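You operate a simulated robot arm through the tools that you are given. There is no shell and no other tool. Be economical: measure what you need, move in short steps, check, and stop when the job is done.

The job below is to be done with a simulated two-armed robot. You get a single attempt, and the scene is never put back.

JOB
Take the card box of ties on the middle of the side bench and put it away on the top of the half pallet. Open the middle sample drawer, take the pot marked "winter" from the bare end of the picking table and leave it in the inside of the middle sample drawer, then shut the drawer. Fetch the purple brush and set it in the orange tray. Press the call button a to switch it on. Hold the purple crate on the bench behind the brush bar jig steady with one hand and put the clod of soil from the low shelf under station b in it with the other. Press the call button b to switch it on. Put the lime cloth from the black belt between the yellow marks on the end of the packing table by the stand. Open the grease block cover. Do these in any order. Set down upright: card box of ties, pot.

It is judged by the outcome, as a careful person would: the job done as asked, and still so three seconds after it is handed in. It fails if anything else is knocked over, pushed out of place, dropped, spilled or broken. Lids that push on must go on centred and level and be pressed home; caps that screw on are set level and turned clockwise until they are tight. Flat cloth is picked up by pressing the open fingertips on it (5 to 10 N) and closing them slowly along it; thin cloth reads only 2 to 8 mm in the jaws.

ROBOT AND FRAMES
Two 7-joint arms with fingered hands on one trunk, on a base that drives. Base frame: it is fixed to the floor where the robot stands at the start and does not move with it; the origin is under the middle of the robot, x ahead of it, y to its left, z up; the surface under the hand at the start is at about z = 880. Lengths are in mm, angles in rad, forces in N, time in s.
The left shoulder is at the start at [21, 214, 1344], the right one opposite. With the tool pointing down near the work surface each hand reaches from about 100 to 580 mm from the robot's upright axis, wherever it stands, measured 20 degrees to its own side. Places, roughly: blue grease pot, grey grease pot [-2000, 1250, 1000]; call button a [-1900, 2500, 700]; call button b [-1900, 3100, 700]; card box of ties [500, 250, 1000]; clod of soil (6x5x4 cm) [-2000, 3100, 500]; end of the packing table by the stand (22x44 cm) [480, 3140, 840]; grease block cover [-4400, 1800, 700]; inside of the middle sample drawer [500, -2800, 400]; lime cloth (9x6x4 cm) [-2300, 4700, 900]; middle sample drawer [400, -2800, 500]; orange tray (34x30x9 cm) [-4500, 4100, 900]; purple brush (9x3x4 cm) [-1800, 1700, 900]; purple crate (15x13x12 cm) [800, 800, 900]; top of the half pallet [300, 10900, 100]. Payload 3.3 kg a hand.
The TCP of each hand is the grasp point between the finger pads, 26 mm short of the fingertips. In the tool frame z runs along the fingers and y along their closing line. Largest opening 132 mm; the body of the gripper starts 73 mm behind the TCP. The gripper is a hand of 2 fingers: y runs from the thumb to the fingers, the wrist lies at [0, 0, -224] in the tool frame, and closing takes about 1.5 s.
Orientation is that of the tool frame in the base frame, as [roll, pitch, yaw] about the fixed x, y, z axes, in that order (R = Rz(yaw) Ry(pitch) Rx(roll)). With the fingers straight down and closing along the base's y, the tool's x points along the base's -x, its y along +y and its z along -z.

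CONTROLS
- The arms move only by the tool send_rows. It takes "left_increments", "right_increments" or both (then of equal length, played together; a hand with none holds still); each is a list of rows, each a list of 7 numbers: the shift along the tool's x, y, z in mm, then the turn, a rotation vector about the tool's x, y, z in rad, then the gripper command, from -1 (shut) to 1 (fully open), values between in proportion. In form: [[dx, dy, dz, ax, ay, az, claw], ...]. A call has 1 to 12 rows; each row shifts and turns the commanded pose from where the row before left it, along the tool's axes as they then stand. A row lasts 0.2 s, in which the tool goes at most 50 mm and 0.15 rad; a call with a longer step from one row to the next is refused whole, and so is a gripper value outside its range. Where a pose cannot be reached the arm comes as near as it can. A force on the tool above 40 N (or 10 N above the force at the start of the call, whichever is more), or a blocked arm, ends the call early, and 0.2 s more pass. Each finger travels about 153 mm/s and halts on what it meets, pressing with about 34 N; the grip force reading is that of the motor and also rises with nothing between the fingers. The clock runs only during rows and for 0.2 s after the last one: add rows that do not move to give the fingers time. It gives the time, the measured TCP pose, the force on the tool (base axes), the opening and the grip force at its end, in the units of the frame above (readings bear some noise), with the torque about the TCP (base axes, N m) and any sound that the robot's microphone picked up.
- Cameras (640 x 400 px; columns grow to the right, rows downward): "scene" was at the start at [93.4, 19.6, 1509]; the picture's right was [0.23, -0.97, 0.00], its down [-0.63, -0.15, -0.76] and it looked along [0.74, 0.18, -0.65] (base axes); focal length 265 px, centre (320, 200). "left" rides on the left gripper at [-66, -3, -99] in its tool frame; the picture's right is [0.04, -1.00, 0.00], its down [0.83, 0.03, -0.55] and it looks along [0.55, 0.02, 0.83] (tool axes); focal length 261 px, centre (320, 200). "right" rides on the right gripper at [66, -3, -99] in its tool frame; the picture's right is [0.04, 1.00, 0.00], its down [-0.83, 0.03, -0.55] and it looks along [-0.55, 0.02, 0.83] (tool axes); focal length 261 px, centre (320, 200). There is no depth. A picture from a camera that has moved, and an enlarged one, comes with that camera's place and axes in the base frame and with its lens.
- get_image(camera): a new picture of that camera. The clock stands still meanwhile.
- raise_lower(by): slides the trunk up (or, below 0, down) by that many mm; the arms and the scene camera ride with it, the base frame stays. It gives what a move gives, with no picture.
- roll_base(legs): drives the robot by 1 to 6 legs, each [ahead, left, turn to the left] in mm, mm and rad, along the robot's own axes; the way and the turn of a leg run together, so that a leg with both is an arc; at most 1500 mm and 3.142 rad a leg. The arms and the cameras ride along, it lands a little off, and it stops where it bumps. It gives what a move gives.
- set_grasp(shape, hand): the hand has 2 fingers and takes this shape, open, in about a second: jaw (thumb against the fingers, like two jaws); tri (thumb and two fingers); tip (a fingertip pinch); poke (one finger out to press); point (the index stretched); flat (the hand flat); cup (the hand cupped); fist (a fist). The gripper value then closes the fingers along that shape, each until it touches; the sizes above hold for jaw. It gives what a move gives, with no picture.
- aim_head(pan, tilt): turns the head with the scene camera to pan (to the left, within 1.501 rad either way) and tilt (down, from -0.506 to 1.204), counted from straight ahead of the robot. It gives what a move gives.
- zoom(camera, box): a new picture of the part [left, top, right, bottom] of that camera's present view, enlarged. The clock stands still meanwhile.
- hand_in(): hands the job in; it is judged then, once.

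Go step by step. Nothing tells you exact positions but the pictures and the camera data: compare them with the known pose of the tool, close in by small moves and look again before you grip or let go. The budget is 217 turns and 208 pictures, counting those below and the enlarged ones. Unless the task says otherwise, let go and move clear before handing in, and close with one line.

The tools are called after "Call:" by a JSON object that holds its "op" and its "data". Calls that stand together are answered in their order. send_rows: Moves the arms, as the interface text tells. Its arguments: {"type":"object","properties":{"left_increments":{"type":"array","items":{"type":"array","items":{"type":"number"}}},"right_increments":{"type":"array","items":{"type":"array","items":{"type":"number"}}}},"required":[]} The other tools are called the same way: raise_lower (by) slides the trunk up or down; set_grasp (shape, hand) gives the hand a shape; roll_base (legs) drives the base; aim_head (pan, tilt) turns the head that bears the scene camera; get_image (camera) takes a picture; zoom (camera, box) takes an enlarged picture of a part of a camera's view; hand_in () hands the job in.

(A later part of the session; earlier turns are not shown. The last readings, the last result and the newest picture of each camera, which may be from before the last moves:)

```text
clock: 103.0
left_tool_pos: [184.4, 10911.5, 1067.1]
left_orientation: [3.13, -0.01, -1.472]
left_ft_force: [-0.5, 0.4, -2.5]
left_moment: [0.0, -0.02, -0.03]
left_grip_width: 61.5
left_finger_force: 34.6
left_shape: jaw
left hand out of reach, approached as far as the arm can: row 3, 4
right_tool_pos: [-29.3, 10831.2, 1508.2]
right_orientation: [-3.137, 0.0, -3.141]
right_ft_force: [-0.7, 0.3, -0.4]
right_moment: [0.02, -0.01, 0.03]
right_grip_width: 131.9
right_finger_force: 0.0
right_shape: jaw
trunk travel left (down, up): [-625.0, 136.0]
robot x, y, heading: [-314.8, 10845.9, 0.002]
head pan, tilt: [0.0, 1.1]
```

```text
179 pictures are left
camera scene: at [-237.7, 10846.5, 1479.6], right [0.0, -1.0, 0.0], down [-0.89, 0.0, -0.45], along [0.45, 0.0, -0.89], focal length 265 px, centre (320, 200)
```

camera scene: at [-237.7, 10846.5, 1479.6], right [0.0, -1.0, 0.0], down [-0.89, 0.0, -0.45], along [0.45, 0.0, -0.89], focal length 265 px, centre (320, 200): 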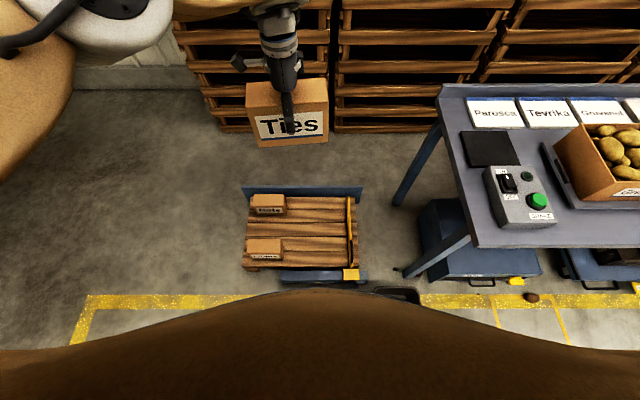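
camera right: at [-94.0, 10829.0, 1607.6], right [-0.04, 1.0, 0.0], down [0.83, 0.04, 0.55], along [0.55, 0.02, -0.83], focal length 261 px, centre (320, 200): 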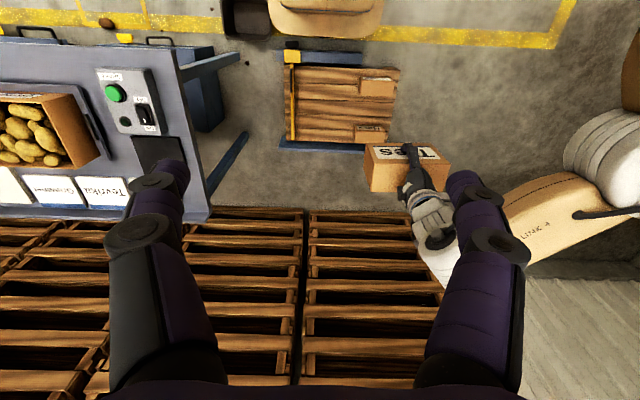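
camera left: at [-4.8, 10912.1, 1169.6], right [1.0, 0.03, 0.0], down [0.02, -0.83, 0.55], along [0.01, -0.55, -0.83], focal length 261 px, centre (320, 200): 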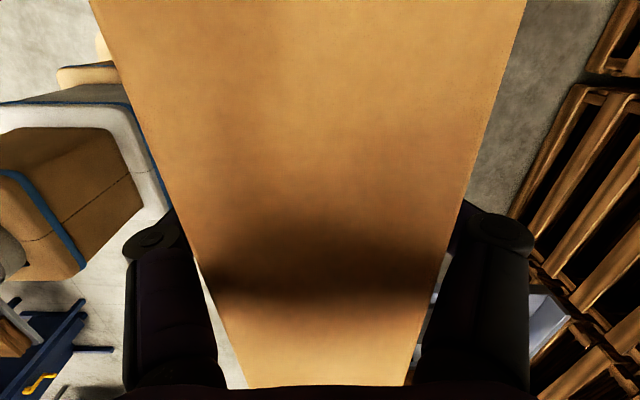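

This spot (184, 10911) is still well within the free deck area. Lowering the trunk in two parts.

Call:
{"op": "raise_lower", "data": {"by": -400}}

Call:
{"op": "raise_lower", "data": {"by": -200}}

Call:
{"op": "send_rows", "data": {"left_increments": [[0, 0, 40, 0, 0, 0, -1], [0, 0, 40, 0, 0, 0, -1], [0, 0, 40, 0, 0, 0, -1], [0, 0, 20, 0, 0, 0, -1], [0, 0, 0, 0, 0, 0, -1]]}}

Call:
{"op": "get_image", "data": {"camera": "scene"}}

Call:
{"op": "get_image", "data": {"camera": "left"}}

```text
clock: 106.8
left_tool_pos: [174.1, 10888.8, 670.5]
left_orientation: [3.14, 0.002, -1.526]
left_ft_force: [-0.3, 0.3, -2.1]
left_moment: [-0.01, -0.01, 0.01]
left_grip_width: 61.5
left_finger_force: 33.8
left_shape: jaw
right_tool_pos: [-26.5, 10831.6, 1108.2]
right_orientation: [-3.14, -0.009, -3.14]
right_ft_force: [-0.7, 0.3, 0.1]
right_moment: [0.02, -0.03, 0.02]
right_grip_width: 131.9
right_finger_force: 0.1
right_shape: jaw
trunk travel left (down, up): [-225.0, 536.0]
robot x, y, heading: [-311.0, 10849.5, 0.001]
head pan, tilt: [0.0, 1.1]
```

```text
clock: 109.0
left_tool_pos: [173.6, 10889.6, 470.7]
left_orientation: [3.141, 0.001, -1.524]
left_ft_force: [-0.3, 0.4, -3.3]
left_moment: [0.02, -0.01, -0.01]
left_grip_width: 61.4
left_finger_force: 33.4
left_shape: jaw
right_tool_pos: [52.6, 10832.2, 844.2]
right_orientation: [-3.14, -0.247, -3.139]
right_ft_force: [-0.1, -0.2, -0.9]
right_moment: [-0.01, 0.0, -0.02]
right_grip_width: 131.8
right_finger_force: 0.1
right_shape: jaw
trunk travel left (down, up): [-25.0, 736.0]
robot x, y, heading: [-311.1, 10849.9, 0.002]
head pan, tilt: [0.0, 1.1]
```

```text
clock: 110.2
left_tool_pos: [174.6, 10889.2, 329.1]
left_orientation: [3.14, 0.001, -1.524]
left_ft_force: [0.0, -0.9, -2.2]
left_moment: [-0.02, -0.03, 0.03]
left_grip_width: 61.5
left_finger_force: 34.4
left_shape: jaw
right_tool_pos: [52.6, 10833.2, 844.5]
right_orientation: [-3.139, -0.245, -3.14]
right_ft_force: [0.7, -0.1, 0.9]
right_moment: [-0.01, 0.03, -0.01]
right_grip_width: 131.8
right_finger_force: 0.0
right_shape: jaw
trunk travel left (down, up): [-25.0, 736.0]
robot x, y, heading: [-312.1, 10844.5, 0.001]
head pan, tilt: [0.0, 1.1]
```

```text
178 pictures are left
camera scene: at [-115.5, 10846.7, 867.2], right [0.0, -1.0, 0.0], down [-0.89, 0.0, -0.45], along [0.45, 0.0, -0.89], focal length 265 px, centre (320, 200)
```

scene: 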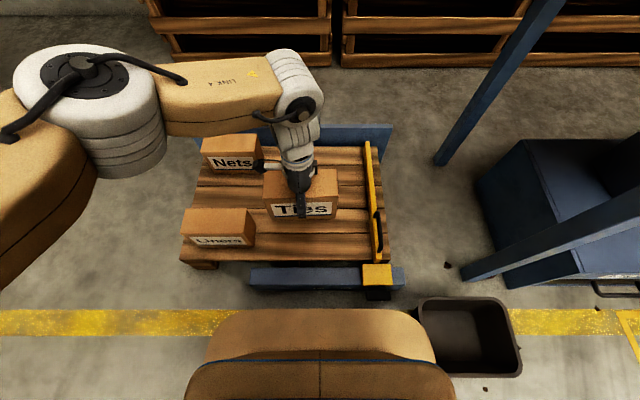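

```text
177 pictures are left
camera left: at [174.1, 10954.5, 428.5], right [1.0, 0.01, 0.0], down [0.01, -0.83, 0.55], along [0.0, -0.55, -0.83], focal length 261 px, centre (320, 200)
```

left: 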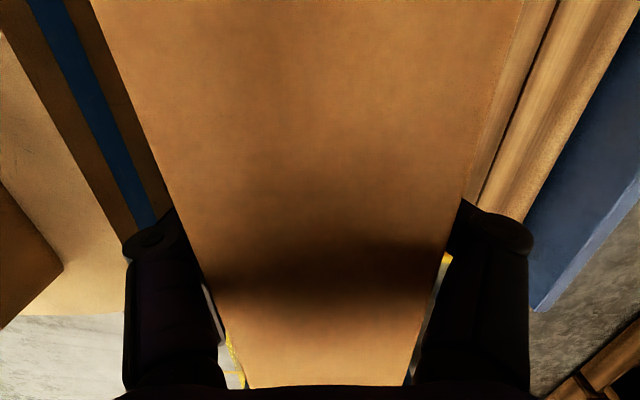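

All clear: the box hangs over bare planks. I lower it most of the way, then in small steps until it touches.

Call:
{"op": "send_rows", "data": {"left_increments": [[0, 0, 40, 0, 0, 0, -1], [0, 0, 40, 0, 0, 0, -1], [0, 0, 30, 0, 0, 0, -1], [0, 0, 0, 0, 0, 0, -1]]}}

Call:
{"op": "send_rows", "data": {"left_increments": [[0, 0, 5, 0, 0, 0, -1], [0, 0, 4, 0, 0, 0, -1], [0, 0, 4, 0, 0, 0, -1], [0, 0, 0, 0, 0, 0, -1]]}}

Call:
{"op": "get_image", "data": {"camera": "scene"}}

```text
clock: 111.4
left_tool_pos: [185.2, 10917.9, 219.3]
left_orientation: [-3.138, 0.013, -1.473]
left_ft_force: [0.4, 0.2, -3.7]
left_moment: [-0.01, 0.02, 0.05]
left_grip_width: 61.2
left_finger_force: 34.5
left_shape: jaw
right_tool_pos: [51.8, 10831.3, 843.6]
right_orientation: [3.141, -0.245, -3.141]
right_ft_force: [-0.7, -0.4, -0.7]
right_moment: [0.0, -0.01, -0.01]
right_grip_width: 131.7
right_finger_force: 0.0
right_shape: jaw
trunk travel left (down, up): [-25.0, 736.0]
robot x, y, heading: [-312.9, 10847.5, -0.001]
head pan, tilt: [0.0, 1.1]
stopped in row 4 (left hand): the arm was blocked; the commanded pose is now the measured one
```

```text
clock: 112.6
left_tool_pos: [196.5, 10948.0, 205.0]
left_orientation: [-3.131, 0.033, -1.429]
left_ft_force: [0.6, -0.4, -2.4]
left_moment: [0.01, 0.0, 0.03]
left_grip_width: 61.1
left_finger_force: 33.8
left_shape: jaw
right_tool_pos: [52.4, 10830.6, 842.8]
right_orientation: [-3.14, -0.246, -3.139]
right_ft_force: [0.1, -0.6, -0.1]
right_moment: [-0.01, -0.01, -0.02]
right_grip_width: 131.8
right_finger_force: 0.0
right_shape: jaw
trunk travel left (down, up): [-25.0, 736.0]
robot x, y, heading: [-312.0, 10844.8, 0.001]
head pan, tilt: [0.0, 1.1]
stopped in row 4 (left hand): the arm was blocked; the commanded pose is now the measured one
```

```text
176 pictures are left
camera scene: at [-115.5, 10846.8, 867.1], right [0.0, -1.0, 0.0], down [-0.89, 0.0, -0.45], along [0.45, 0.0, -0.89], focal length 265 px, centre (320, 200)
```

scene: 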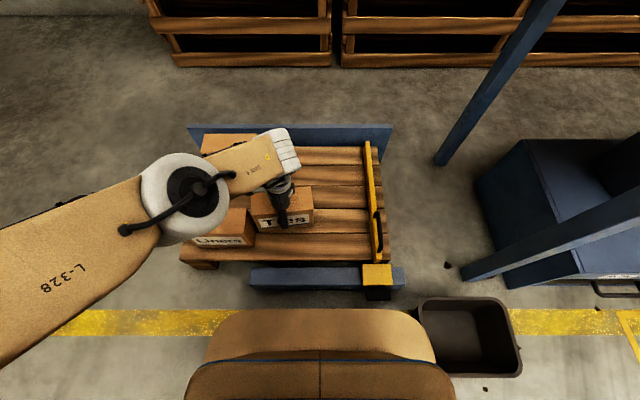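

The arm reaches a joint limit this low and drifts left toward the other boxes. I lift a little, use the last 25 mm of trunk travel and come back to the middle.

Call:
{"op": "send_rows", "data": {"left_increments": [[0, 0, -25, 0, 0, 0, -1], [0, 0, -35, 0, 0, 0, -1], [25, 5, 0, 0, 0, 0, -1], [25, 5, 0, 0, 0, 0, -1], [0, 0, 0, 0, 0, 0, -1]]}}

Call:
{"op": "raise_lower", "data": {"by": -25}}

Call:
{"op": "send_rows", "data": {"left_increments": [[0, 0, 10, 0, 0, 0, -1], [0, 0, 10, 0, 0, 0, -1], [0, 0, 8, 0, 0, 0, -1], [0, 0, 0, 0, 0, 0, -1]]}}

Call:
{"op": "get_image", "data": {"camera": "scene"}}

```text
clock: 114.0
left_tool_pos: [204.7, 10920.3, 262.4]
left_orientation: [-3.127, 0.038, -1.377]
left_ft_force: [-0.1, -0.5, -2.9]
left_moment: [-0.03, -0.01, 0.0]
left_grip_width: 61.1
left_finger_force: 34.3
left_shape: jaw
right_tool_pos: [52.7, 10832.3, 842.6]
right_orientation: [3.142, -0.245, -3.141]
right_ft_force: [-0.8, 0.8, 0.3]
right_moment: [0.01, -0.01, 0.0]
right_grip_width: 131.9
right_finger_force: 0.1
right_shape: jaw
trunk travel left (down, up): [-25.0, 736.0]
robot x, y, heading: [-313.3, 10844.7, 0.006]
head pan, tilt: [0.0, 1.1]
stopped in row 5 (left hand): the arm was blocked; the commanded pose is now the measured one
```

```text
clock: 114.7
left_tool_pos: [204.4, 10915.7, 240.6]
left_orientation: [-3.125, 0.035, -1.385]
left_ft_force: [-0.2, -1.2, -2.7]
left_moment: [0.01, 0.0, -0.02]
left_grip_width: 60.9
left_finger_force: 34.1
left_shape: jaw
right_tool_pos: [63.9, 10832.4, 808.0]
right_orientation: [3.14, -0.283, -3.138]
right_ft_force: [-0.7, 0.1, 0.0]
right_moment: [-0.04, -0.03, 0.04]
right_grip_width: 132.0
right_finger_force: 0.1
right_shape: jaw
trunk travel left (down, up): [0.0, 761.0]
robot x, y, heading: [-312.8, 10845.1, 0.005]
head pan, tilt: [0.0, 1.1]
```

```text
clock: 115.9
left_tool_pos: [215.7, 10948.1, 207.3]
left_orientation: [-3.119, 0.053, -1.33]
left_ft_force: [0.0, 0.9, -2.4]
left_moment: [-0.01, 0.0, 0.0]
left_grip_width: 61.2
left_finger_force: 33.9
left_shape: jaw
right_tool_pos: [63.6, 10832.3, 808.3]
right_orientation: [3.138, -0.283, -3.14]
right_ft_force: [0.3, -0.1, 0.2]
right_moment: [-0.01, 0.02, 0.01]
right_grip_width: 132.0
right_finger_force: 0.2
right_shape: jaw
trunk travel left (down, up): [0.0, 761.0]
robot x, y, heading: [-311.1, 10845.8, 0.0]
head pan, tilt: [0.0, 1.1]
stopped in row 4 (left hand): the arm was blocked; the commanded pose is now the measured one
```

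```text
175 pictures are left
camera scene: at [-104.6, 10846.9, 840.1], right [0.0, -1.0, 0.0], down [-0.89, 0.0, -0.45], along [0.45, 0.0, -0.89], focal length 265 px, centre (320, 200)
```

scene: 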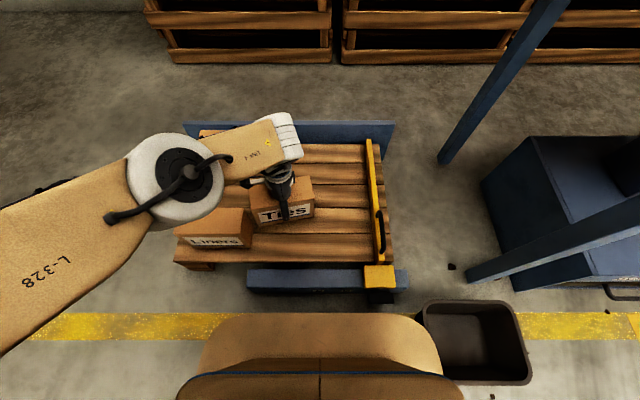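

The wrist is near a limit at this yaw; the natural yaw should allow more depth. I lift, level the hand and turn it back to its natural yaw (the box's long side along x is just as good).

Call:
{"op": "send_rows", "data": {"left_increments": [[0, 0, -40, 0, 0, 0, -1], [0, 0, -40, 0, 0, 0, -1], [0, 0, -30, -0.0226, 0.053, 0, -1], [0, 0, 0, 0, 0, 0.14, -1], [0, 0, 0, 0, 0, 0.14, -1], [0, 0, 0, 0, 0, 0.14, -1], [0, 0, 0, 0, 0, 0.14, -1], [0, 0, 0, 0, 0, 0.14, -1], [0, 0, 0, 0, 0, 0.14, -1], [0, 0, 0, 0, 0, 0.14, -1], [0, 0, 0, 0, 0, 0.14, -1]]}}

Call:
{"op": "send_rows", "data": {"left_increments": [[0, 0, 0, 0, 0, 0.14, -1], [0, 0, 0, 0, 0, 0.14, -1], [0, 0, 0, 0, 0, 0.14, -1], [0, 0, 0, 0, 0, 0.14, -1], [0, 0, 0, 0, 0, 0.13, -1], [0, 0, 0, 0, 0, 0, -1]]}}

Call:
{"op": "get_image", "data": {"camera": "scene"}}

```text
clock: 118.3
left_tool_pos: [213.9, 10936.5, 319.8]
left_orientation: [-3.14, -0.001, -2.461]
left_ft_force: [0.5, 0.0, -3.5]
left_moment: [-0.01, 0.0, 0.01]
left_grip_width: 61.0
left_finger_force: 34.1
left_shape: jaw
right_tool_pos: [64.1, 10833.3, 807.7]
right_orientation: [3.139, -0.284, -3.139]
right_ft_force: [0.2, 0.4, 0.1]
right_moment: [0.0, 0.01, 0.02]
right_grip_width: 131.8
right_finger_force: 0.1
right_shape: jaw
trunk travel left (down, up): [0.0, 761.0]
robot x, y, heading: [-308.4, 10848.5, 0.004]
head pan, tilt: [0.0, 1.1]
```

```text
clock: 119.7
left_tool_pos: [214.2, 10937.1, 318.0]
left_orientation: [-3.137, -0.001, 3.136]
left_ft_force: [-0.1, 1.0, -2.1]
left_moment: [0.02, 0.0, 0.03]
left_grip_width: 60.9
left_finger_force: 33.8
left_shape: jaw
right_tool_pos: [63.7, 10832.8, 808.4]
right_orientation: [3.139, -0.285, -3.14]
right_ft_force: [-0.6, 0.4, 0.8]
right_moment: [0.01, 0.03, -0.01]
right_grip_width: 131.6
right_finger_force: 0.0
right_shape: jaw
trunk travel left (down, up): [0.0, 761.0]
robot x, y, heading: [-310.9, 10844.2, -0.002]
head pan, tilt: [0.0, 1.1]
```

```text
174 pictures are left
camera scene: at [-104.6, 10846.8, 840.1], right [0.0, -1.0, 0.0], down [-0.89, 0.0, -0.45], along [0.45, 0.0, -0.89], focal length 265 px, centre (320, 200)
```

scene: 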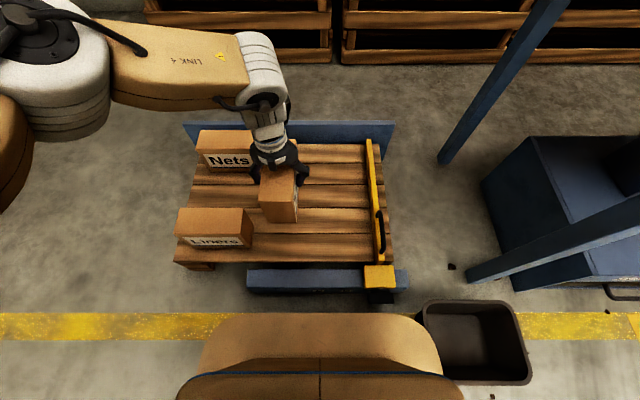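

Now natural. I shift to y ≈ 10880 and lower again.

Call:
{"op": "send_rows", "data": {"left_increments": [[10, -28, 0, 0, 0, 0, -1], [10, -28, 0, 0, 0, 0, -1], [0, 0, 40, 0, 0, 0, -1], [0, 0, 40, 0, 0, 0, -1], [0, 0, 25, 0, 0, 0, -1], [0, 0, 0, 0, 0, 0, -1]]}}

Call:
{"op": "send_rows", "data": {"left_increments": [[0, 0, 4, 0, 0, 0, -1], [0, 0, 4, 0, 0, 0, -1], [0, 0, 4, 0, 0, 0, -1], [0, 0, 0, 0, 0, 0, -1]]}}

Call:
{"op": "get_image", "data": {"camera": "scene"}}

```text
clock: 121.3
left_tool_pos: [205.7, 10916.1, 214.6]
left_orientation: [3.129, 0.005, -3.094]
left_ft_force: [-0.3, 0.5, -2.4]
left_moment: [0.01, 0.01, -0.01]
left_grip_width: 60.9
left_finger_force: 34.3
left_shape: jaw
left hand out of reach, approached as far as the arm can: row 5
right_tool_pos: [62.9, 10832.7, 808.3]
right_orientation: [3.139, -0.283, -3.139]
right_ft_force: [0.7, -0.4, -0.4]
right_moment: [0.0, 0.0, -0.01]
right_grip_width: 131.8
right_finger_force: 0.1
right_shape: jaw
trunk travel left (down, up): [0.0, 761.0]
robot x, y, heading: [-310.0, 10844.3, 0.003]
head pan, tilt: [0.0, 1.1]
stopped in row 6 (left hand): the arm was blocked; the commanded pose is now the measured one
```

```text
clock: 122.5
left_tool_pos: [215.5, 10943.8, 201.2]
left_orientation: [3.114, 0.01, -3.049]
left_ft_force: [-0.2, -0.6, -3.4]
left_moment: [-0.03, 0.0, 0.01]
left_grip_width: 61.0
left_finger_force: 34.0
left_shape: jaw
right_tool_pos: [64.9, 10832.5, 808.7]
right_orientation: [3.137, -0.284, -3.137]
right_ft_force: [0.0, 0.3, 0.3]
right_moment: [0.01, -0.01, -0.01]
right_grip_width: 132.1
right_finger_force: 0.1
right_shape: jaw
trunk travel left (down, up): [0.0, 761.0]
robot x, y, heading: [-312.2, 10844.4, 0.005]
head pan, tilt: [0.0, 1.1]
stopped in row 4 (left hand): the arm was blocked; the commanded pose is now the measured one
```

```text
173 pictures are left
camera scene: at [-104.6, 10846.8, 840.1], right [0.0, -1.0, 0.0], down [-0.89, 0.0, -0.45], along [0.45, 0.0, -0.89], focal length 265 px, centre (320, 200)
```

scene: 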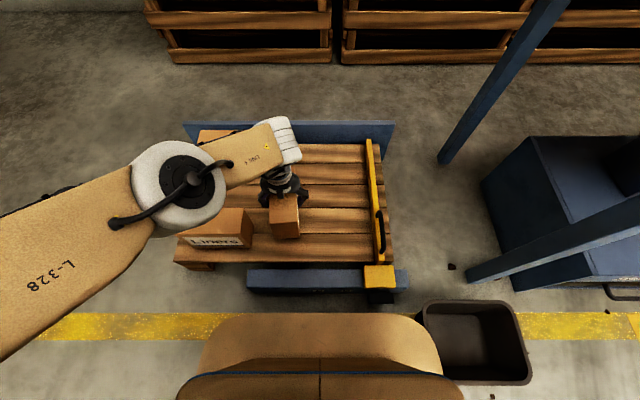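

With this yaw, the sideways drift is harmless: the box spans y 10910–10978, well clear of its neighbours. I level it and continue the last few mm.

Call:
{"op": "send_rows", "data": {"left_increments": [[0, 0, 2, 0.028, 0.01, 0, -1], [0, 0, 3, 0, 0, 0, -1], [0, 0, 3, 0, 0, 0, -1], [0, 0, 0, 0, 0, 0, -1]]}}

Call:
{"op": "zoom", "data": {"camera": "scene", "box": [220, 150, 360, 260]}}

```text
clock: 123.5
left_tool_pos: [214.9, 10939.2, 196.5]
left_orientation: [-3.138, 0.01, -3.054]
left_ft_force: [8.3, -2.0, 16.4]
left_moment: [-0.12, -0.14, 0.05]
left_grip_width: 60.8
left_finger_force: 34.4
left_shape: jaw
right_tool_pos: [62.0, 10833.1, 809.8]
right_orientation: [3.14, -0.282, -3.139]
right_ft_force: [-0.6, 0.4, -0.6]
right_moment: [-0.01, 0.02, -0.02]
right_grip_width: 131.9
right_finger_force: 0.1
right_shape: jaw
trunk travel left (down, up): [0.0, 761.0]
robot x, y, heading: [-313.0, 10845.8, -0.003]
head pan, tilt: [0.0, 1.1]
```

```text
3.64 times, centred on (290, 205) of scene
camera zoom: at [-105.6, 10846.6, 840.7], right [0.0, -1.0, 0.0], down [-0.89, 0.0, -0.45], along [0.45, 0.0, -0.89], focal length 965 px, centre (429, 182)
```

zoom: 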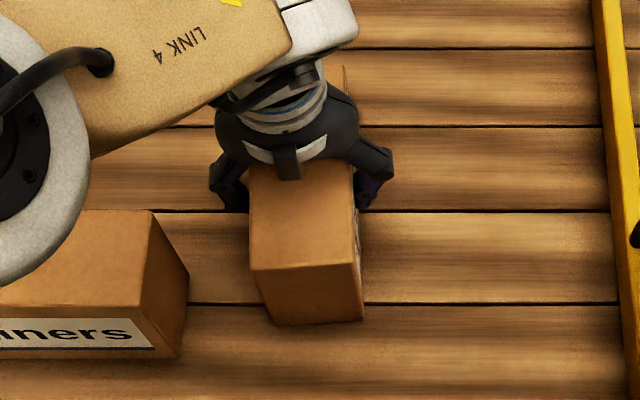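

The box rests on the deck (16 N). I open modestly and rise.

Call:
{"op": "send_rows", "data": {"left_increments": [[0, 0, 0, 0, 0, 0, -0.3], [0, 0, 0, 0, 0, 0, 0.0], [0, 0, 0, 0, 0, 0, 0.3], [0, 0, 0, 0, 0, 0, 0.5], [0, 0, 0, 0, 0, 0, 0.5], [0, 0, -20, 0, 0, 0, 0.5], [0, 0, -30, 0, 0, 0, 0.5], [0, 0, -40, 0, 0, 0, 0.5], [0, 0, -50, 0, 0, 0, 0.5], [0, 0, -50, 0, 0, 0, 0.5]]}}

Call:
{"op": "get_image", "data": {"camera": "scene"}}

```text
clock: 125.7
left_tool_pos: [215.1, 10940.2, 383.6]
left_orientation: [-3.14, 0.002, -3.057]
left_ft_force: [0.0, 0.1, 0.6]
left_moment: [0.0, 0.03, 0.02]
left_grip_width: 98.6
left_finger_force: 0.1
left_shape: jaw
right_tool_pos: [63.2, 10832.8, 807.8]
right_orientation: [3.139, -0.283, -3.14]
right_ft_force: [0.3, 0.2, -0.1]
right_moment: [0.03, -0.01, 0.0]
right_grip_width: 132.0
right_finger_force: 0.1
right_shape: jaw
trunk travel left (down, up): [0.0, 761.0]
robot x, y, heading: [-313.5, 10846.2, -0.0]
head pan, tilt: [0.0, 1.1]
```

```text
171 pictures are left
camera scene: at [-104.8, 10846.8, 840.2], right [0.0, -1.0, 0.0], down [-0.89, 0.0, -0.45], along [0.45, 0.0, -0.89], focal length 265 px, centre (320, 200)
```

scene: 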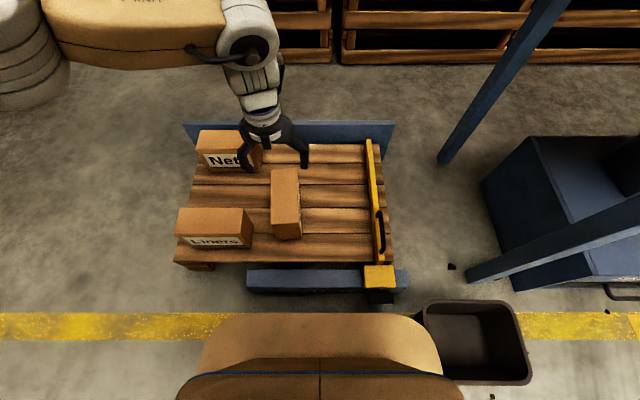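

The box stands on the pallet, clear of everything. I raise the trunk, back away and drive to the black belt for the lime cloth.

Call:
{"op": "raise_lower", "data": {"by": 400}}

Call:
{"op": "raise_lower", "data": {"by": 225}}

Call:
{"op": "roll_base", "data": {"legs": [[-300, 0, 0], [0, 0, -1.571], [1500, 0, 0], [1500, 0, 0]]}}

```text
clock: 129.5
left_tool_pos: [218.6, 10939.7, 804.8]
left_orientation: [-3.132, 0.042, -3.056]
left_ft_force: [-1.3, 0.6, 0.0]
left_moment: [0.0, -0.02, 0.0]
left_grip_width: 98.4
left_finger_force: 0.1
left_shape: jaw
right_tool_pos: [-15.0, 10832.3, 1279.1]
right_orientation: [3.138, -0.045, -3.14]
right_ft_force: [0.5, 0.1, -0.5]
right_moment: [-0.02, 0.0, 0.0]
right_grip_width: 132.0
right_finger_force: 0.1
right_shape: jaw
trunk travel left (down, up): [-400.0, 361.0]
robot x, y, heading: [-313.6, 10842.0, 0.002]
head pan, tilt: [0.0, 1.1]
```

```text
clock: 131.9
left_tool_pos: [219.6, 10939.7, 1052.4]
left_orientation: [-3.124, 0.084, -3.052]
left_ft_force: [0.1, -0.8, -0.5]
left_moment: [-0.02, 0.0, 0.02]
left_grip_width: 98.7
left_finger_force: 0.1
left_shape: jaw
right_tool_pos: [-18.6, 10833.0, 1507.8]
right_orientation: [3.131, -0.026, -3.14]
right_ft_force: [0.1, -0.6, -0.2]
right_moment: [-0.02, 0.0, 0.01]
right_grip_width: 131.8
right_finger_force: 0.0
right_shape: jaw
trunk travel left (down, up): [-625.0, 136.0]
robot x, y, heading: [-313.0, 10846.9, 0.003]
head pan, tilt: [0.0, 1.1]
```

```text
clock: 151.8
left_tool_pos: [-625.7, 7335.6, 1052.8]
left_orientation: [-3.124, 0.084, 1.624]
left_ft_force: [-0.7, -0.8, 0.1]
left_moment: [-0.01, -0.03, 0.02]
left_grip_width: 98.8
left_finger_force: 0.1
left_shape: jaw
right_tool_pos: [-725.8, 7578.2, 1508.5]
right_orientation: [3.131, -0.027, 1.539]
right_ft_force: [-0.8, -0.3, -0.2]
right_moment: [0.01, -0.01, -0.03]
right_grip_width: 132.1
right_finger_force: 0.0
right_shape: jaw
trunk travel left (down, up): [-625.0, 136.0]
robot x, y, heading: [-703.1, 7869.9, -1.604]
head pan, tilt: [0.0, 1.1]
```

Call:
{"op": "roll_base", "data": {"legs": [[1500, 0, 0], [1500, 0, 0], [160, 0, 0], [0, 0, -1.538]]}}

Call:
{"op": "aim_head", "data": {"pan": 0.0, "tilt": 0.45}}

Call:
{"op": "get_image", "data": {"camera": "scene"}}

Call:
{"op": "get_image", "data": {"camera": "right"}}

```text
clock: 171.2
left_tool_pos: [-1330.1, 4598.5, 1053.4]
left_orientation: [-3.124, 0.084, 0.06]
left_ft_force: [0.1, 0.0, 0.4]
left_moment: [0.01, 0.0, 0.03]
left_grip_width: 98.6
left_finger_force: 0.1
left_shape: jaw
right_tool_pos: [-1088.5, 4699.2, 1508.7]
right_orientation: [3.132, -0.026, -0.028]
right_ft_force: [-0.5, 0.9, 0.8]
right_moment: [-0.04, -0.01, 0.01]
right_grip_width: 131.8
right_finger_force: 0.1
right_shape: jaw
trunk travel left (down, up): [-625.0, 136.0]
robot x, y, heading: [-793.6, 4677.3, 3.114]
head pan, tilt: [0.0, 1.1]
```

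```text
clock: 172.2
left_tool_pos: [-1331.3, 4598.8, 1051.7]
left_orientation: [-3.125, 0.083, 0.06]
left_ft_force: [-0.4, -0.4, -0.1]
left_moment: [0.01, 0.02, -0.01]
left_grip_width: 98.7
left_finger_force: 0.0
left_shape: jaw
right_tool_pos: [-1088.5, 4698.8, 1509.7]
right_orientation: [3.13, -0.026, -0.03]
right_ft_force: [0.0, -0.5, 0.4]
right_moment: [-0.05, 0.01, -0.02]
right_grip_width: 131.6
right_finger_force: 0.0
right_shape: jaw
trunk travel left (down, up): [-625.0, 136.0]
robot x, y, heading: [-798.5, 4675.8, 3.11]
head pan, tilt: [0.0, 0.45]
```

```text
170 pictures are left
camera scene: at [-900.0, 4678.6, 1531.7], right [0.03, 1.0, 0.0], down [0.44, -0.01, -0.9], along [-0.9, 0.02, -0.44], focal length 265 px, centre (320, 200)
```

scene: 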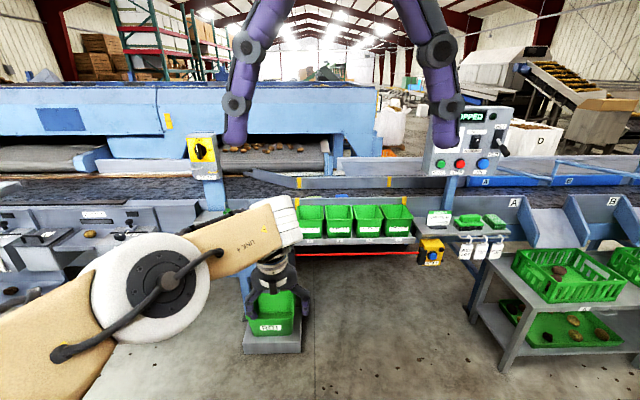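

```text
169 pictures are left
camera right: at [-1024.9, 4700.2, 1608.2], right [0.01, -1.0, 0.01], down [-0.85, 0.0, 0.53], along [-0.53, -0.02, -0.85], focal length 261 px, centre (320, 200)
```

right: 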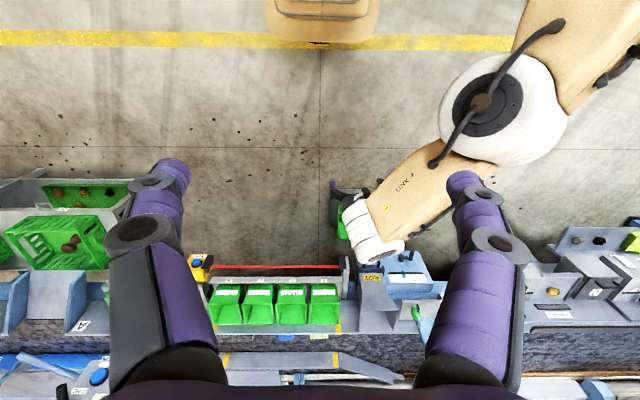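

I see the sorting line with a black belt behind the green bins, but no lime cloth yet. I'll enlarge the belt.

Call:
{"op": "zoom", "data": {"camera": "scene", "box": [200, 120, 480, 280]}}

Call:
{"op": "zoom", "data": {"camera": "scene", "box": [0, 130, 240, 330]}}

Call:
{"op": "zoom", "data": {"camera": "scene", "box": [420, 120, 640, 290]}}

```text
2.29 times, centred on (340, 200) of scene
camera zoom: at [-900.0, 4678.6, 1531.7], right [0.03, 1.0, 0.0], down [0.44, -0.01, -0.9], along [-0.9, 0.02, -0.44], focal length 606 px, centre (274, 200)
```

zoom: 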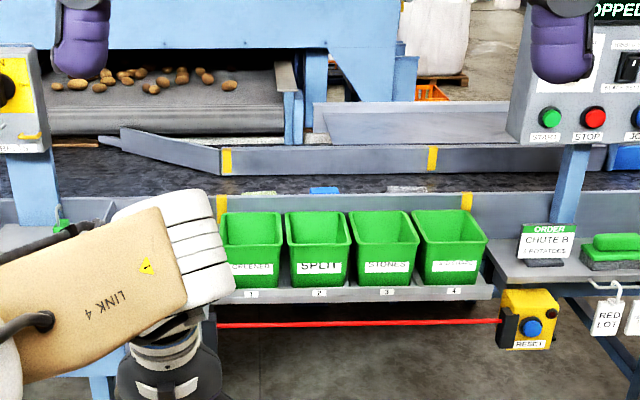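

```text
2.00 times, centred on (120, 230) of scene
camera zoom: at [-900.0, 4678.6, 1531.7], right [0.03, 1.0, 0.0], down [0.44, -0.01, -0.9], along [-0.9, 0.02, -0.44], focal length 531 px, centre (720, 140)
```

zoom: 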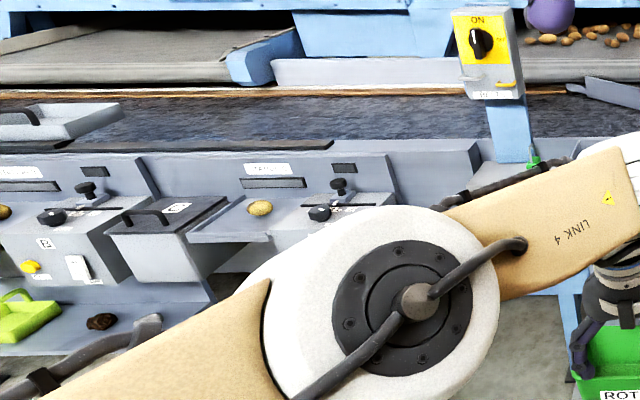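

```text
2.35 times, centred on (530, 205) of scene
camera zoom: at [-900.0, 4678.6, 1531.7], right [0.03, 1.0, 0.0], down [0.44, -0.01, -0.9], along [-0.9, 0.02, -0.44], focal length 624 px, centre (-174, 188)
```

zoom: 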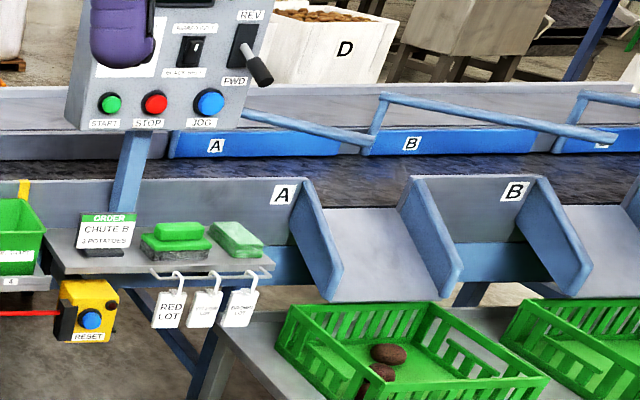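

Several cloths peek over the front wall: lime near [-2237, 4674], then blue and grey to the right. I approach with the base shifted right to stay clear of the "ROT" bin stand, then look down.

Call:
{"op": "roll_base", "data": {"legs": [[0, 0, 0.03], [0, -195, 0], [760, 0, 0]]}}

Call:
{"op": "aim_head", "data": {"pan": 0.2, "tilt": 0.75}}

Call:
{"op": "get_image", "data": {"camera": "scene"}}

Call:
{"op": "get_image", "data": {"camera": "right"}}

```text
clock: 177.8
left_tool_pos: [-2084.1, 4787.3, 1052.2]
left_orientation: [-3.126, 0.082, 0.079]
left_ft_force: [-0.6, 0.6, 0.2]
left_moment: [0.03, -0.01, 0.0]
left_grip_width: 98.7
left_finger_force: 0.0
left_shape: jaw
right_tool_pos: [-1843.9, 4892.9, 1508.6]
right_orientation: [3.131, -0.027, -0.008]
right_ft_force: [-0.3, 0.0, -0.3]
right_moment: [0.01, -0.02, 0.01]
right_grip_width: 131.8
right_finger_force: 0.1
right_shape: jaw
trunk travel left (down, up): [-625.0, 136.0]
robot x, y, heading: [-1548.6, 4878.6, 3.132]
head pan, tilt: [0.0, 0.45]
```

```text
clock: 178.7
left_tool_pos: [-2083.4, 4786.6, 1053.2]
left_orientation: [-3.124, 0.086, 0.08]
left_ft_force: [0.7, 1.2, 0.9]
left_moment: [0.02, 0.01, 0.01]
left_grip_width: 98.7
left_finger_force: 0.1
left_shape: jaw
right_tool_pos: [-1842.9, 4892.3, 1509.0]
right_orientation: [3.131, -0.026, -0.008]
right_ft_force: [-0.5, 0.9, -0.3]
right_moment: [-0.04, 0.02, -0.01]
right_grip_width: 132.1
right_finger_force: 0.0
right_shape: jaw
trunk travel left (down, up): [-625.0, 136.0]
robot x, y, heading: [-1550.0, 4878.4, 3.13]
head pan, tilt: [0.201, 0.75]
```

```text
165 pictures are left
camera scene: at [-1643.4, 4859.6, 1505.5], right [-0.19, 0.98, 0.0], down [0.67, 0.13, -0.73], along [-0.72, -0.14, -0.68], focal length 265 px, centre (320, 200)
```

scene: 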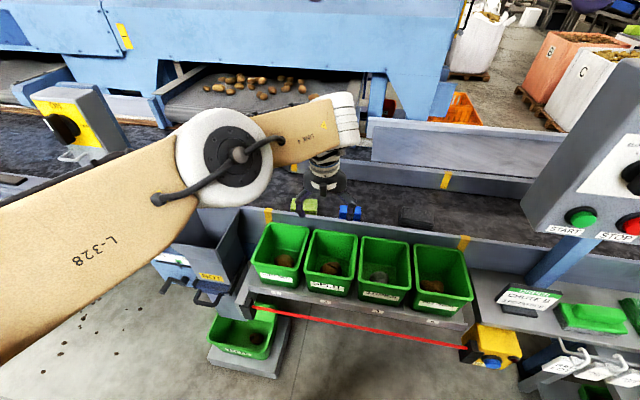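

```text
164 pictures are left
camera right: at [-1779.2, 4895.3, 1608.3], right [0.03, -1.0, 0.01], down [-0.85, -0.02, 0.53], along [-0.53, -0.03, -0.85], focal length 261 px, centre (320, 200)
```

right: 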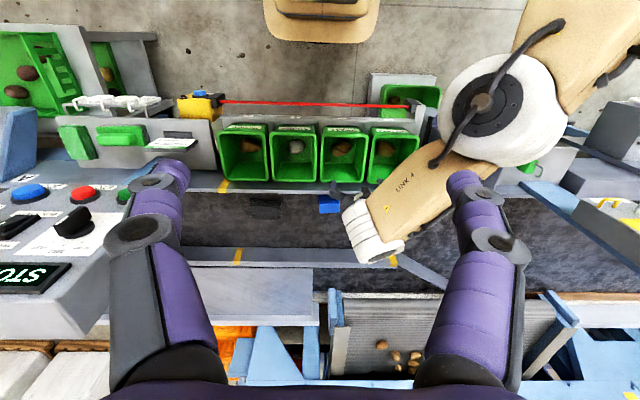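

The lime cloth is at about [-2260, 4700], behind the wall. I drive 190 mm closer so the left hand reaches it.

Call:
{"op": "roll_base", "data": {"legs": [[190, 0, 0]]}}

Call:
{"op": "send_rows", "data": {"left_increments": [[25, 30, -10, 0, 0, 0, 1], [25, 30, -10, 0, 0, 0, 1]]}}

Call:
{"op": "get_image", "data": {"camera": "left"}}

Call:
{"op": "get_image", "data": {"camera": "scene"}}

```text
clock: 180.2
left_tool_pos: [-2277.0, 4788.9, 1050.9]
left_orientation: [-3.123, 0.083, 0.081]
left_ft_force: [0.7, -0.2, -0.7]
left_moment: [0.0, -0.03, 0.01]
left_grip_width: 98.8
left_finger_force: 0.1
left_shape: jaw
right_tool_pos: [-2037.4, 4894.1, 1508.2]
right_orientation: [3.131, -0.027, -0.009]
right_ft_force: [0.2, -0.5, -0.1]
right_moment: [0.02, -0.06, 0.0]
right_grip_width: 131.7
right_finger_force: 0.1
right_shape: jaw
trunk travel left (down, up): [-625.0, 136.0]
robot x, y, heading: [-1748.5, 4878.9, 3.129]
head pan, tilt: [0.201, 0.75]
```

```text
clock: 180.8
left_tool_pos: [-2219.3, 4734.8, 1067.9]
left_orientation: [-3.126, 0.086, 0.081]
left_ft_force: [-0.1, -0.6, -0.6]
left_moment: [-0.04, 0.0, 0.01]
left_grip_width: 131.9
left_finger_force: 0.2
left_shape: jaw
right_tool_pos: [-2035.6, 4894.7, 1508.5]
right_orientation: [3.131, -0.026, -0.009]
right_ft_force: [0.1, 0.4, -0.4]
right_moment: [0.0, -0.01, 0.02]
right_grip_width: 132.1
right_finger_force: 0.1
right_shape: jaw
trunk travel left (down, up): [-625.0, 136.0]
robot x, y, heading: [-1741.4, 4875.2, 3.13]
head pan, tilt: [0.201, 0.75]
```

```text
163 pictures are left
camera left: at [-2276.5, 4729.9, 1173.0], right [-0.04, 1.0, 0.01], down [0.88, 0.03, 0.48], along [0.48, 0.03, -0.88], focal length 261 px, centre (320, 200)
```

left: 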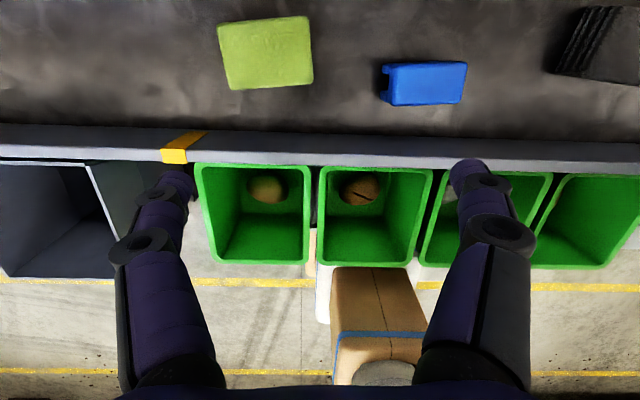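

```text
162 pictures are left
camera scene: at [-1835.8, 4860.7, 1505.4], right [-0.19, 0.98, 0.0], down [0.67, 0.13, -0.73], along [-0.72, -0.14, -0.68], focal length 265 px, centre (320, 200)
```

scene: 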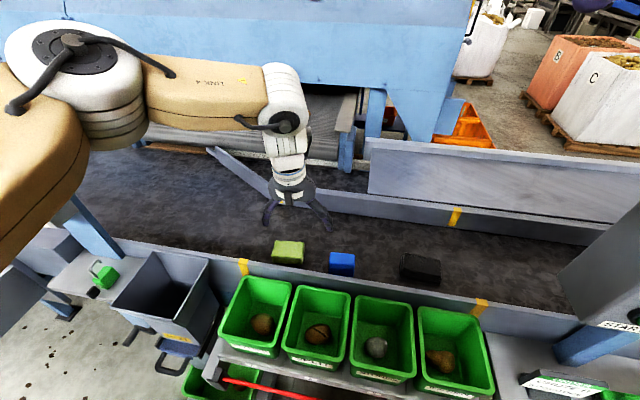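

Lime cloth is at about [-2278, 4681], about 88 mm along y by 65 mm. I'll check its thickness before gripping.

Call:
{"op": "zoom", "data": {"camera": "scene", "box": [250, 220, 370, 295]}}

Call:
{"op": "zoom", "data": {"camera": "left", "box": [190, 0, 350, 100]}}

```text
5.33 times, centred on (310, 258) of scene
camera zoom: at [-1835.8, 4860.7, 1505.4], right [-0.19, 0.98, 0.0], down [0.67, 0.13, -0.73], along [-0.72, -0.14, -0.68], focal length 1415 px, centre (373, -107)
```

zoom: 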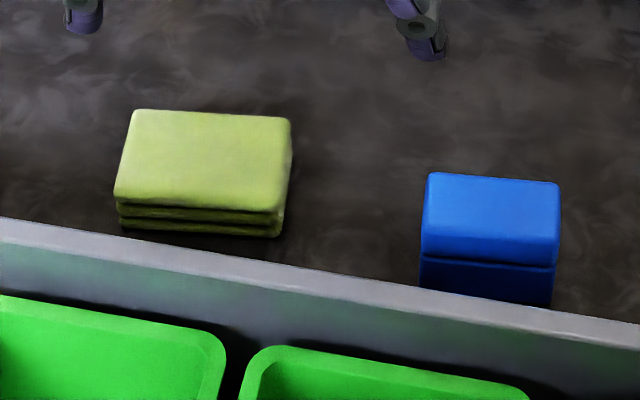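

```text
4.00 times, centred on (270, 50) of left
camera zoom: at [-2276.5, 4729.9, 1173.0], right [-0.04, 1.0, 0.01], down [0.88, 0.03, 0.48], along [0.48, 0.03, -0.88], focal length 1043 px, centre (520, 800)
```

zoom: 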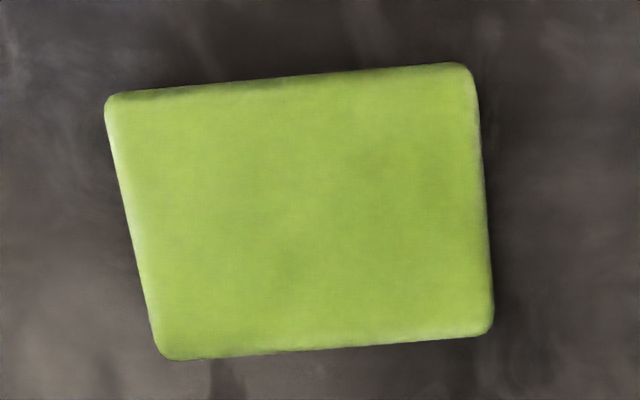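

It is a folded pad about 30 mm thick. I level the hand, align its yaw and move above the cloth.

Call:
{"op": "send_rows", "data": {"left_increments": [[0, 0, 0, -0.0176, 0.085, -0.034, 1], [-32.4, 23.4, 0, 0, 0, 0, 1], [-32.4, 23.4, 0, 0, 0, 0, 1], [0, 0, 40, 0, 0, 0, 1], [0, 0, 40, 0, 0, 0, 1], [0, 0, 0, 0, 0, 0, 1]]}}

Call:
{"op": "get_image", "data": {"camera": "left"}}

Call:
{"op": "zoom", "data": {"camera": "scene", "box": [200, 150, 400, 300]}}

```text
clock: 182.2
left_tool_pos: [-2274.9, 4684.1, 996.8]
left_orientation: [-3.138, 0.0, 0.112]
left_ft_force: [0.5, 0.3, 0.3]
left_moment: [0.02, -0.03, -0.03]
left_grip_width: 132.1
left_finger_force: 0.0
left_shape: jaw
left hand out of reach, approached as far as the arm can: row 5
right_tool_pos: [-2036.0, 4893.5, 1509.0]
right_orientation: [3.131, -0.026, -0.01]
right_ft_force: [0.3, -0.3, -0.2]
right_moment: [-0.01, 0.0, 0.0]
right_grip_width: 132.0
right_finger_force: 0.0
right_shape: jaw
trunk travel left (down, up): [-625.0, 136.0]
robot x, y, heading: [-1740.1, 4877.6, 3.127]
head pan, tilt: [0.201, 0.75]
```

```text
159 pictures are left
camera left: at [-2340.6, 4679.1, 1095.7], right [-0.07, 1.0, 0.0], down [0.83, 0.06, 0.55], along [0.55, 0.04, -0.83], focal length 261 px, centre (320, 200)
```

left: 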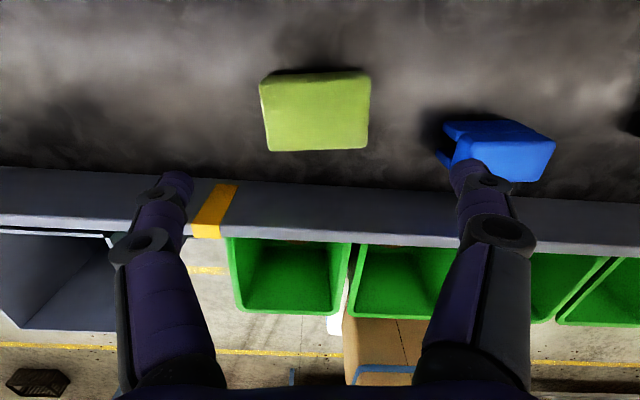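

```text
2.67 times, centred on (300, 225) of scene
camera zoom: at [-1835.9, 4861.0, 1505.4], right [-0.19, 0.98, 0.0], down [0.67, 0.13, -0.73], along [-0.72, -0.14, -0.68], focal length 708 px, centre (373, 133)
```

zoom: 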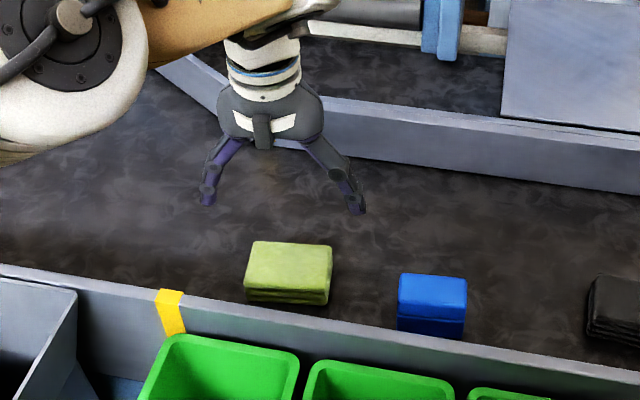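

The target is near the reach limit, so I drive 50 mm closer and shift the hand back over the cloth.

Call:
{"op": "roll_base", "data": {"legs": [[55, 0, 0]]}}

Call:
{"op": "send_rows", "data": {"left_increments": [[22, 0, 0, 0, 0, 0, 1], [22, 0, 0, 0, 0, 0, 1], [0, 0, 30, 0, 0, 0, 1], [0, 0, 0, 0, 0, 0, 1]]}}

Call:
{"op": "get_image", "data": {"camera": "left"}}

```text
clock: 183.2
left_tool_pos: [-2332.2, 4685.2, 996.3]
left_orientation: [-3.14, -0.004, 0.112]
left_ft_force: [0.4, -0.2, 0.2]
left_moment: [0.02, -0.03, -0.02]
left_grip_width: 131.8
left_finger_force: 0.0
left_shape: jaw
right_tool_pos: [-2093.3, 4895.0, 1507.4]
right_orientation: [3.131, -0.028, -0.009]
right_ft_force: [0.5, -0.9, 0.4]
right_moment: [0.01, -0.08, -0.04]
right_grip_width: 131.8
right_finger_force: 0.0
right_shape: jaw
trunk travel left (down, up): [-625.0, 136.0]
robot x, y, heading: [-1796.9, 4877.0, 3.133]
head pan, tilt: [0.201, 0.75]
```

```text
clock: 184.2
left_tool_pos: [-2287.4, 4689.0, 965.9]
left_orientation: [-3.141, -0.003, 0.112]
left_ft_force: [0.5, -0.5, 0.2]
left_moment: [0.01, -0.01, -0.04]
left_grip_width: 132.3
left_finger_force: 0.1
left_shape: jaw
right_tool_pos: [-2090.7, 4894.2, 1508.3]
right_orientation: [3.132, -0.027, -0.008]
right_ft_force: [-0.3, -0.6, 0.5]
right_moment: [0.02, 0.02, 0.02]
right_grip_width: 131.7
right_finger_force: 0.0
right_shape: jaw
trunk travel left (down, up): [-625.0, 136.0]
robot x, y, heading: [-1798.5, 4881.4, 3.133]
head pan, tilt: [0.201, 0.75]
```

```text
157 pictures are left
camera left: at [-2352.9, 4684.6, 1065.0], right [-0.07, 1.0, 0.0], down [0.83, 0.06, 0.55], along [0.55, 0.04, -0.83], focal length 261 px, centre (320, 200)
```

left: 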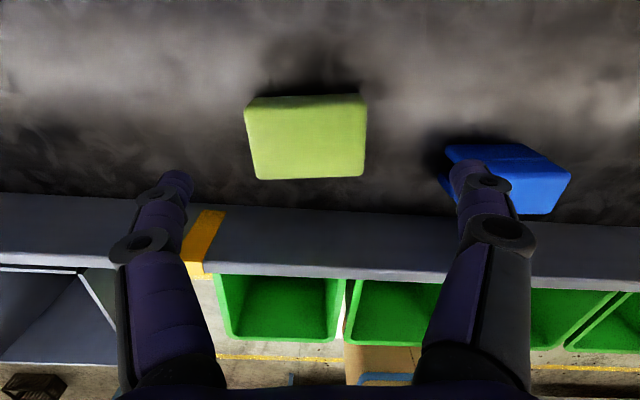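

The cloth's centre is at [-2286, 4679]. I adjust by 9 mm and go down, feeling for the belt.

Call:
{"op": "send_rows", "data": {"left_increments": [[0, 9, 20, 0, 0, 0, 1], [0, 0, 30, 0, 0, 0, 1], [0, 0, 25, 0, 0, 0, 1], [0, 0, 5, 0, 0, 0, 1], [0, 0, 4, 0, 0, 0, 1], [0, 0, 0, 0, 0, 0, 1]]}}

Call:
{"op": "zoom", "data": {"camera": "scene", "box": [220, 180, 400, 320]}}

```text
clock: 185.6
left_tool_pos: [-2285.6, 4680.8, 881.7]
left_orientation: [-3.141, -0.002, 0.114]
left_ft_force: [0.8, 0.4, -0.6]
left_moment: [0.01, 0.03, 0.0]
left_grip_width: 132.0
left_finger_force: 0.1
left_shape: jaw
right_tool_pos: [-2090.6, 4894.4, 1508.0]
right_orientation: [3.13, -0.028, -0.009]
right_ft_force: [-0.4, -0.4, 1.1]
right_moment: [-0.04, -0.04, -0.04]
right_grip_width: 131.7
right_finger_force: 0.1
right_shape: jaw
trunk travel left (down, up): [-625.0, 136.0]
robot x, y, heading: [-1798.7, 4881.7, 3.135]
head pan, tilt: [0.201, 0.75]
```

```text
2.86 times, centred on (310, 250) of scene
camera zoom: at [-1891.0, 4861.5, 1505.4], right [-0.19, 0.98, 0.0], down [0.67, 0.13, -0.73], along [-0.72, -0.14, -0.68], focal length 758 px, centre (349, 57)
```

zoom: 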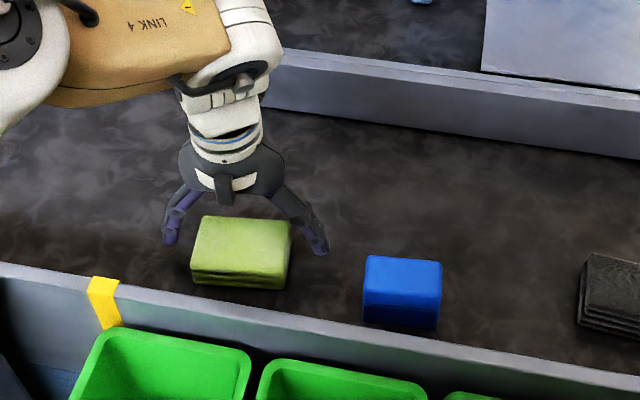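

Tips are at about belt level, on both sides of the cloth. I close slowly.

Call:
{"op": "send_rows", "data": {"left_increments": [[8, 0, 0, 0, 0, 0, 0.7], [0, 0, 0, 0, 0, 0, 0.4], [0, 0, 0, 0, 0, 0, 0.2], [0, 0, 0, 0, 0, 0, 0.0], [0, 0, 0, 0, 0, 0, -0.3], [0, 0, 0, 0, 0, 0, -0.6], [0, 0, 0, 0, 0, 0, -1], [0, 0, 0, 0, 0, 0, -1], [0, 0, 0, 0, 0, 0, -1]]}}

Call:
{"op": "zoom", "data": {"camera": "scene", "box": [220, 180, 400, 320]}}

```text
clock: 187.6
left_tool_pos: [-2275.8, 4682.1, 882.7]
left_orientation: [-3.139, 0.0, 0.112]
left_ft_force: [0.1, -0.5, -0.1]
left_moment: [0.02, 0.01, 0.01]
left_grip_width: 83.8
left_finger_force: 34.2
left_shape: jaw
right_tool_pos: [-2090.9, 4894.5, 1508.0]
right_orientation: [3.133, -0.026, -0.01]
right_ft_force: [0.1, 0.0, 0.1]
right_moment: [0.0, 0.02, -0.01]
right_grip_width: 132.2
right_finger_force: 0.0
right_shape: jaw
trunk travel left (down, up): [-625.0, 136.0]
robot x, y, heading: [-1795.1, 4879.4, 3.136]
head pan, tilt: [0.201, 0.75]
```

```text
2.86 times, centred on (310, 250) of scene
camera zoom: at [-1891.1, 4861.5, 1505.4], right [-0.19, 0.98, 0.0], down [0.67, 0.13, -0.73], along [-0.72, -0.14, -0.68], focal length 758 px, centre (349, 57)
```

zoom: 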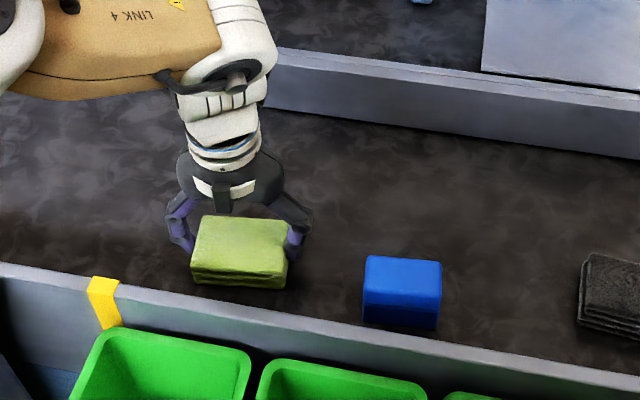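

Gripped (84 mm wide, 34 N). Lifting.

Call:
{"op": "send_rows", "data": {"left_increments": [[0, 0, -15, 0, 0, 0, -1], [0, 0, -30, 0, 0, 0, -1], [0, 0, -45, 0, 0, 0, -1], [0, 0, -45, 0, 0, 0, -1], [0, 0, -45, 0, 0, 0, -1], [0, 0, 0, 0, 0, 0, -1]]}}

Call:
{"op": "get_image", "data": {"camera": "left"}}

```text
clock: 189.0
left_tool_pos: [-2277.6, 4682.6, 1060.5]
left_orientation: [3.141, -0.004, 0.11]
left_ft_force: [0.8, -0.2, -1.2]
left_moment: [-0.02, 0.03, -0.02]
left_grip_width: 84.0
left_finger_force: 33.8
left_shape: jaw
right_tool_pos: [-2090.9, 4894.2, 1507.1]
right_orientation: [3.131, -0.026, -0.01]
right_ft_force: [-0.3, 0.5, -0.5]
right_moment: [0.0, -0.01, -0.01]
right_grip_width: 132.0
right_finger_force: 0.1
right_shape: jaw
trunk travel left (down, up): [-625.0, 136.0]
robot x, y, heading: [-1798.4, 4878.8, 3.136]
head pan, tilt: [0.201, 0.75]
```

```text
154 pictures are left
camera left: at [-2342.7, 4677.6, 1160.1], right [-0.07, 1.0, 0.0], down [0.83, 0.06, 0.56], along [0.55, 0.04, -0.83], focal length 261 px, centre (320, 200)
```

left: 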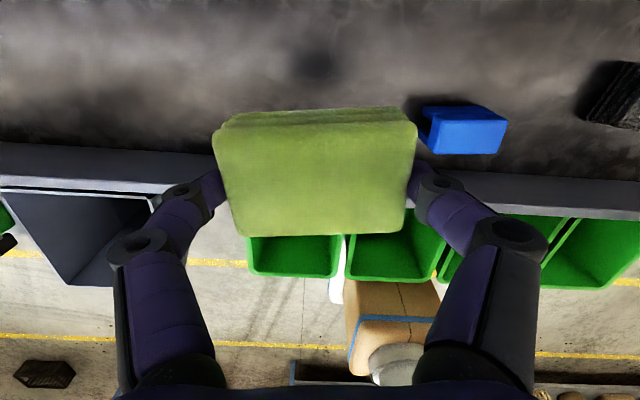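

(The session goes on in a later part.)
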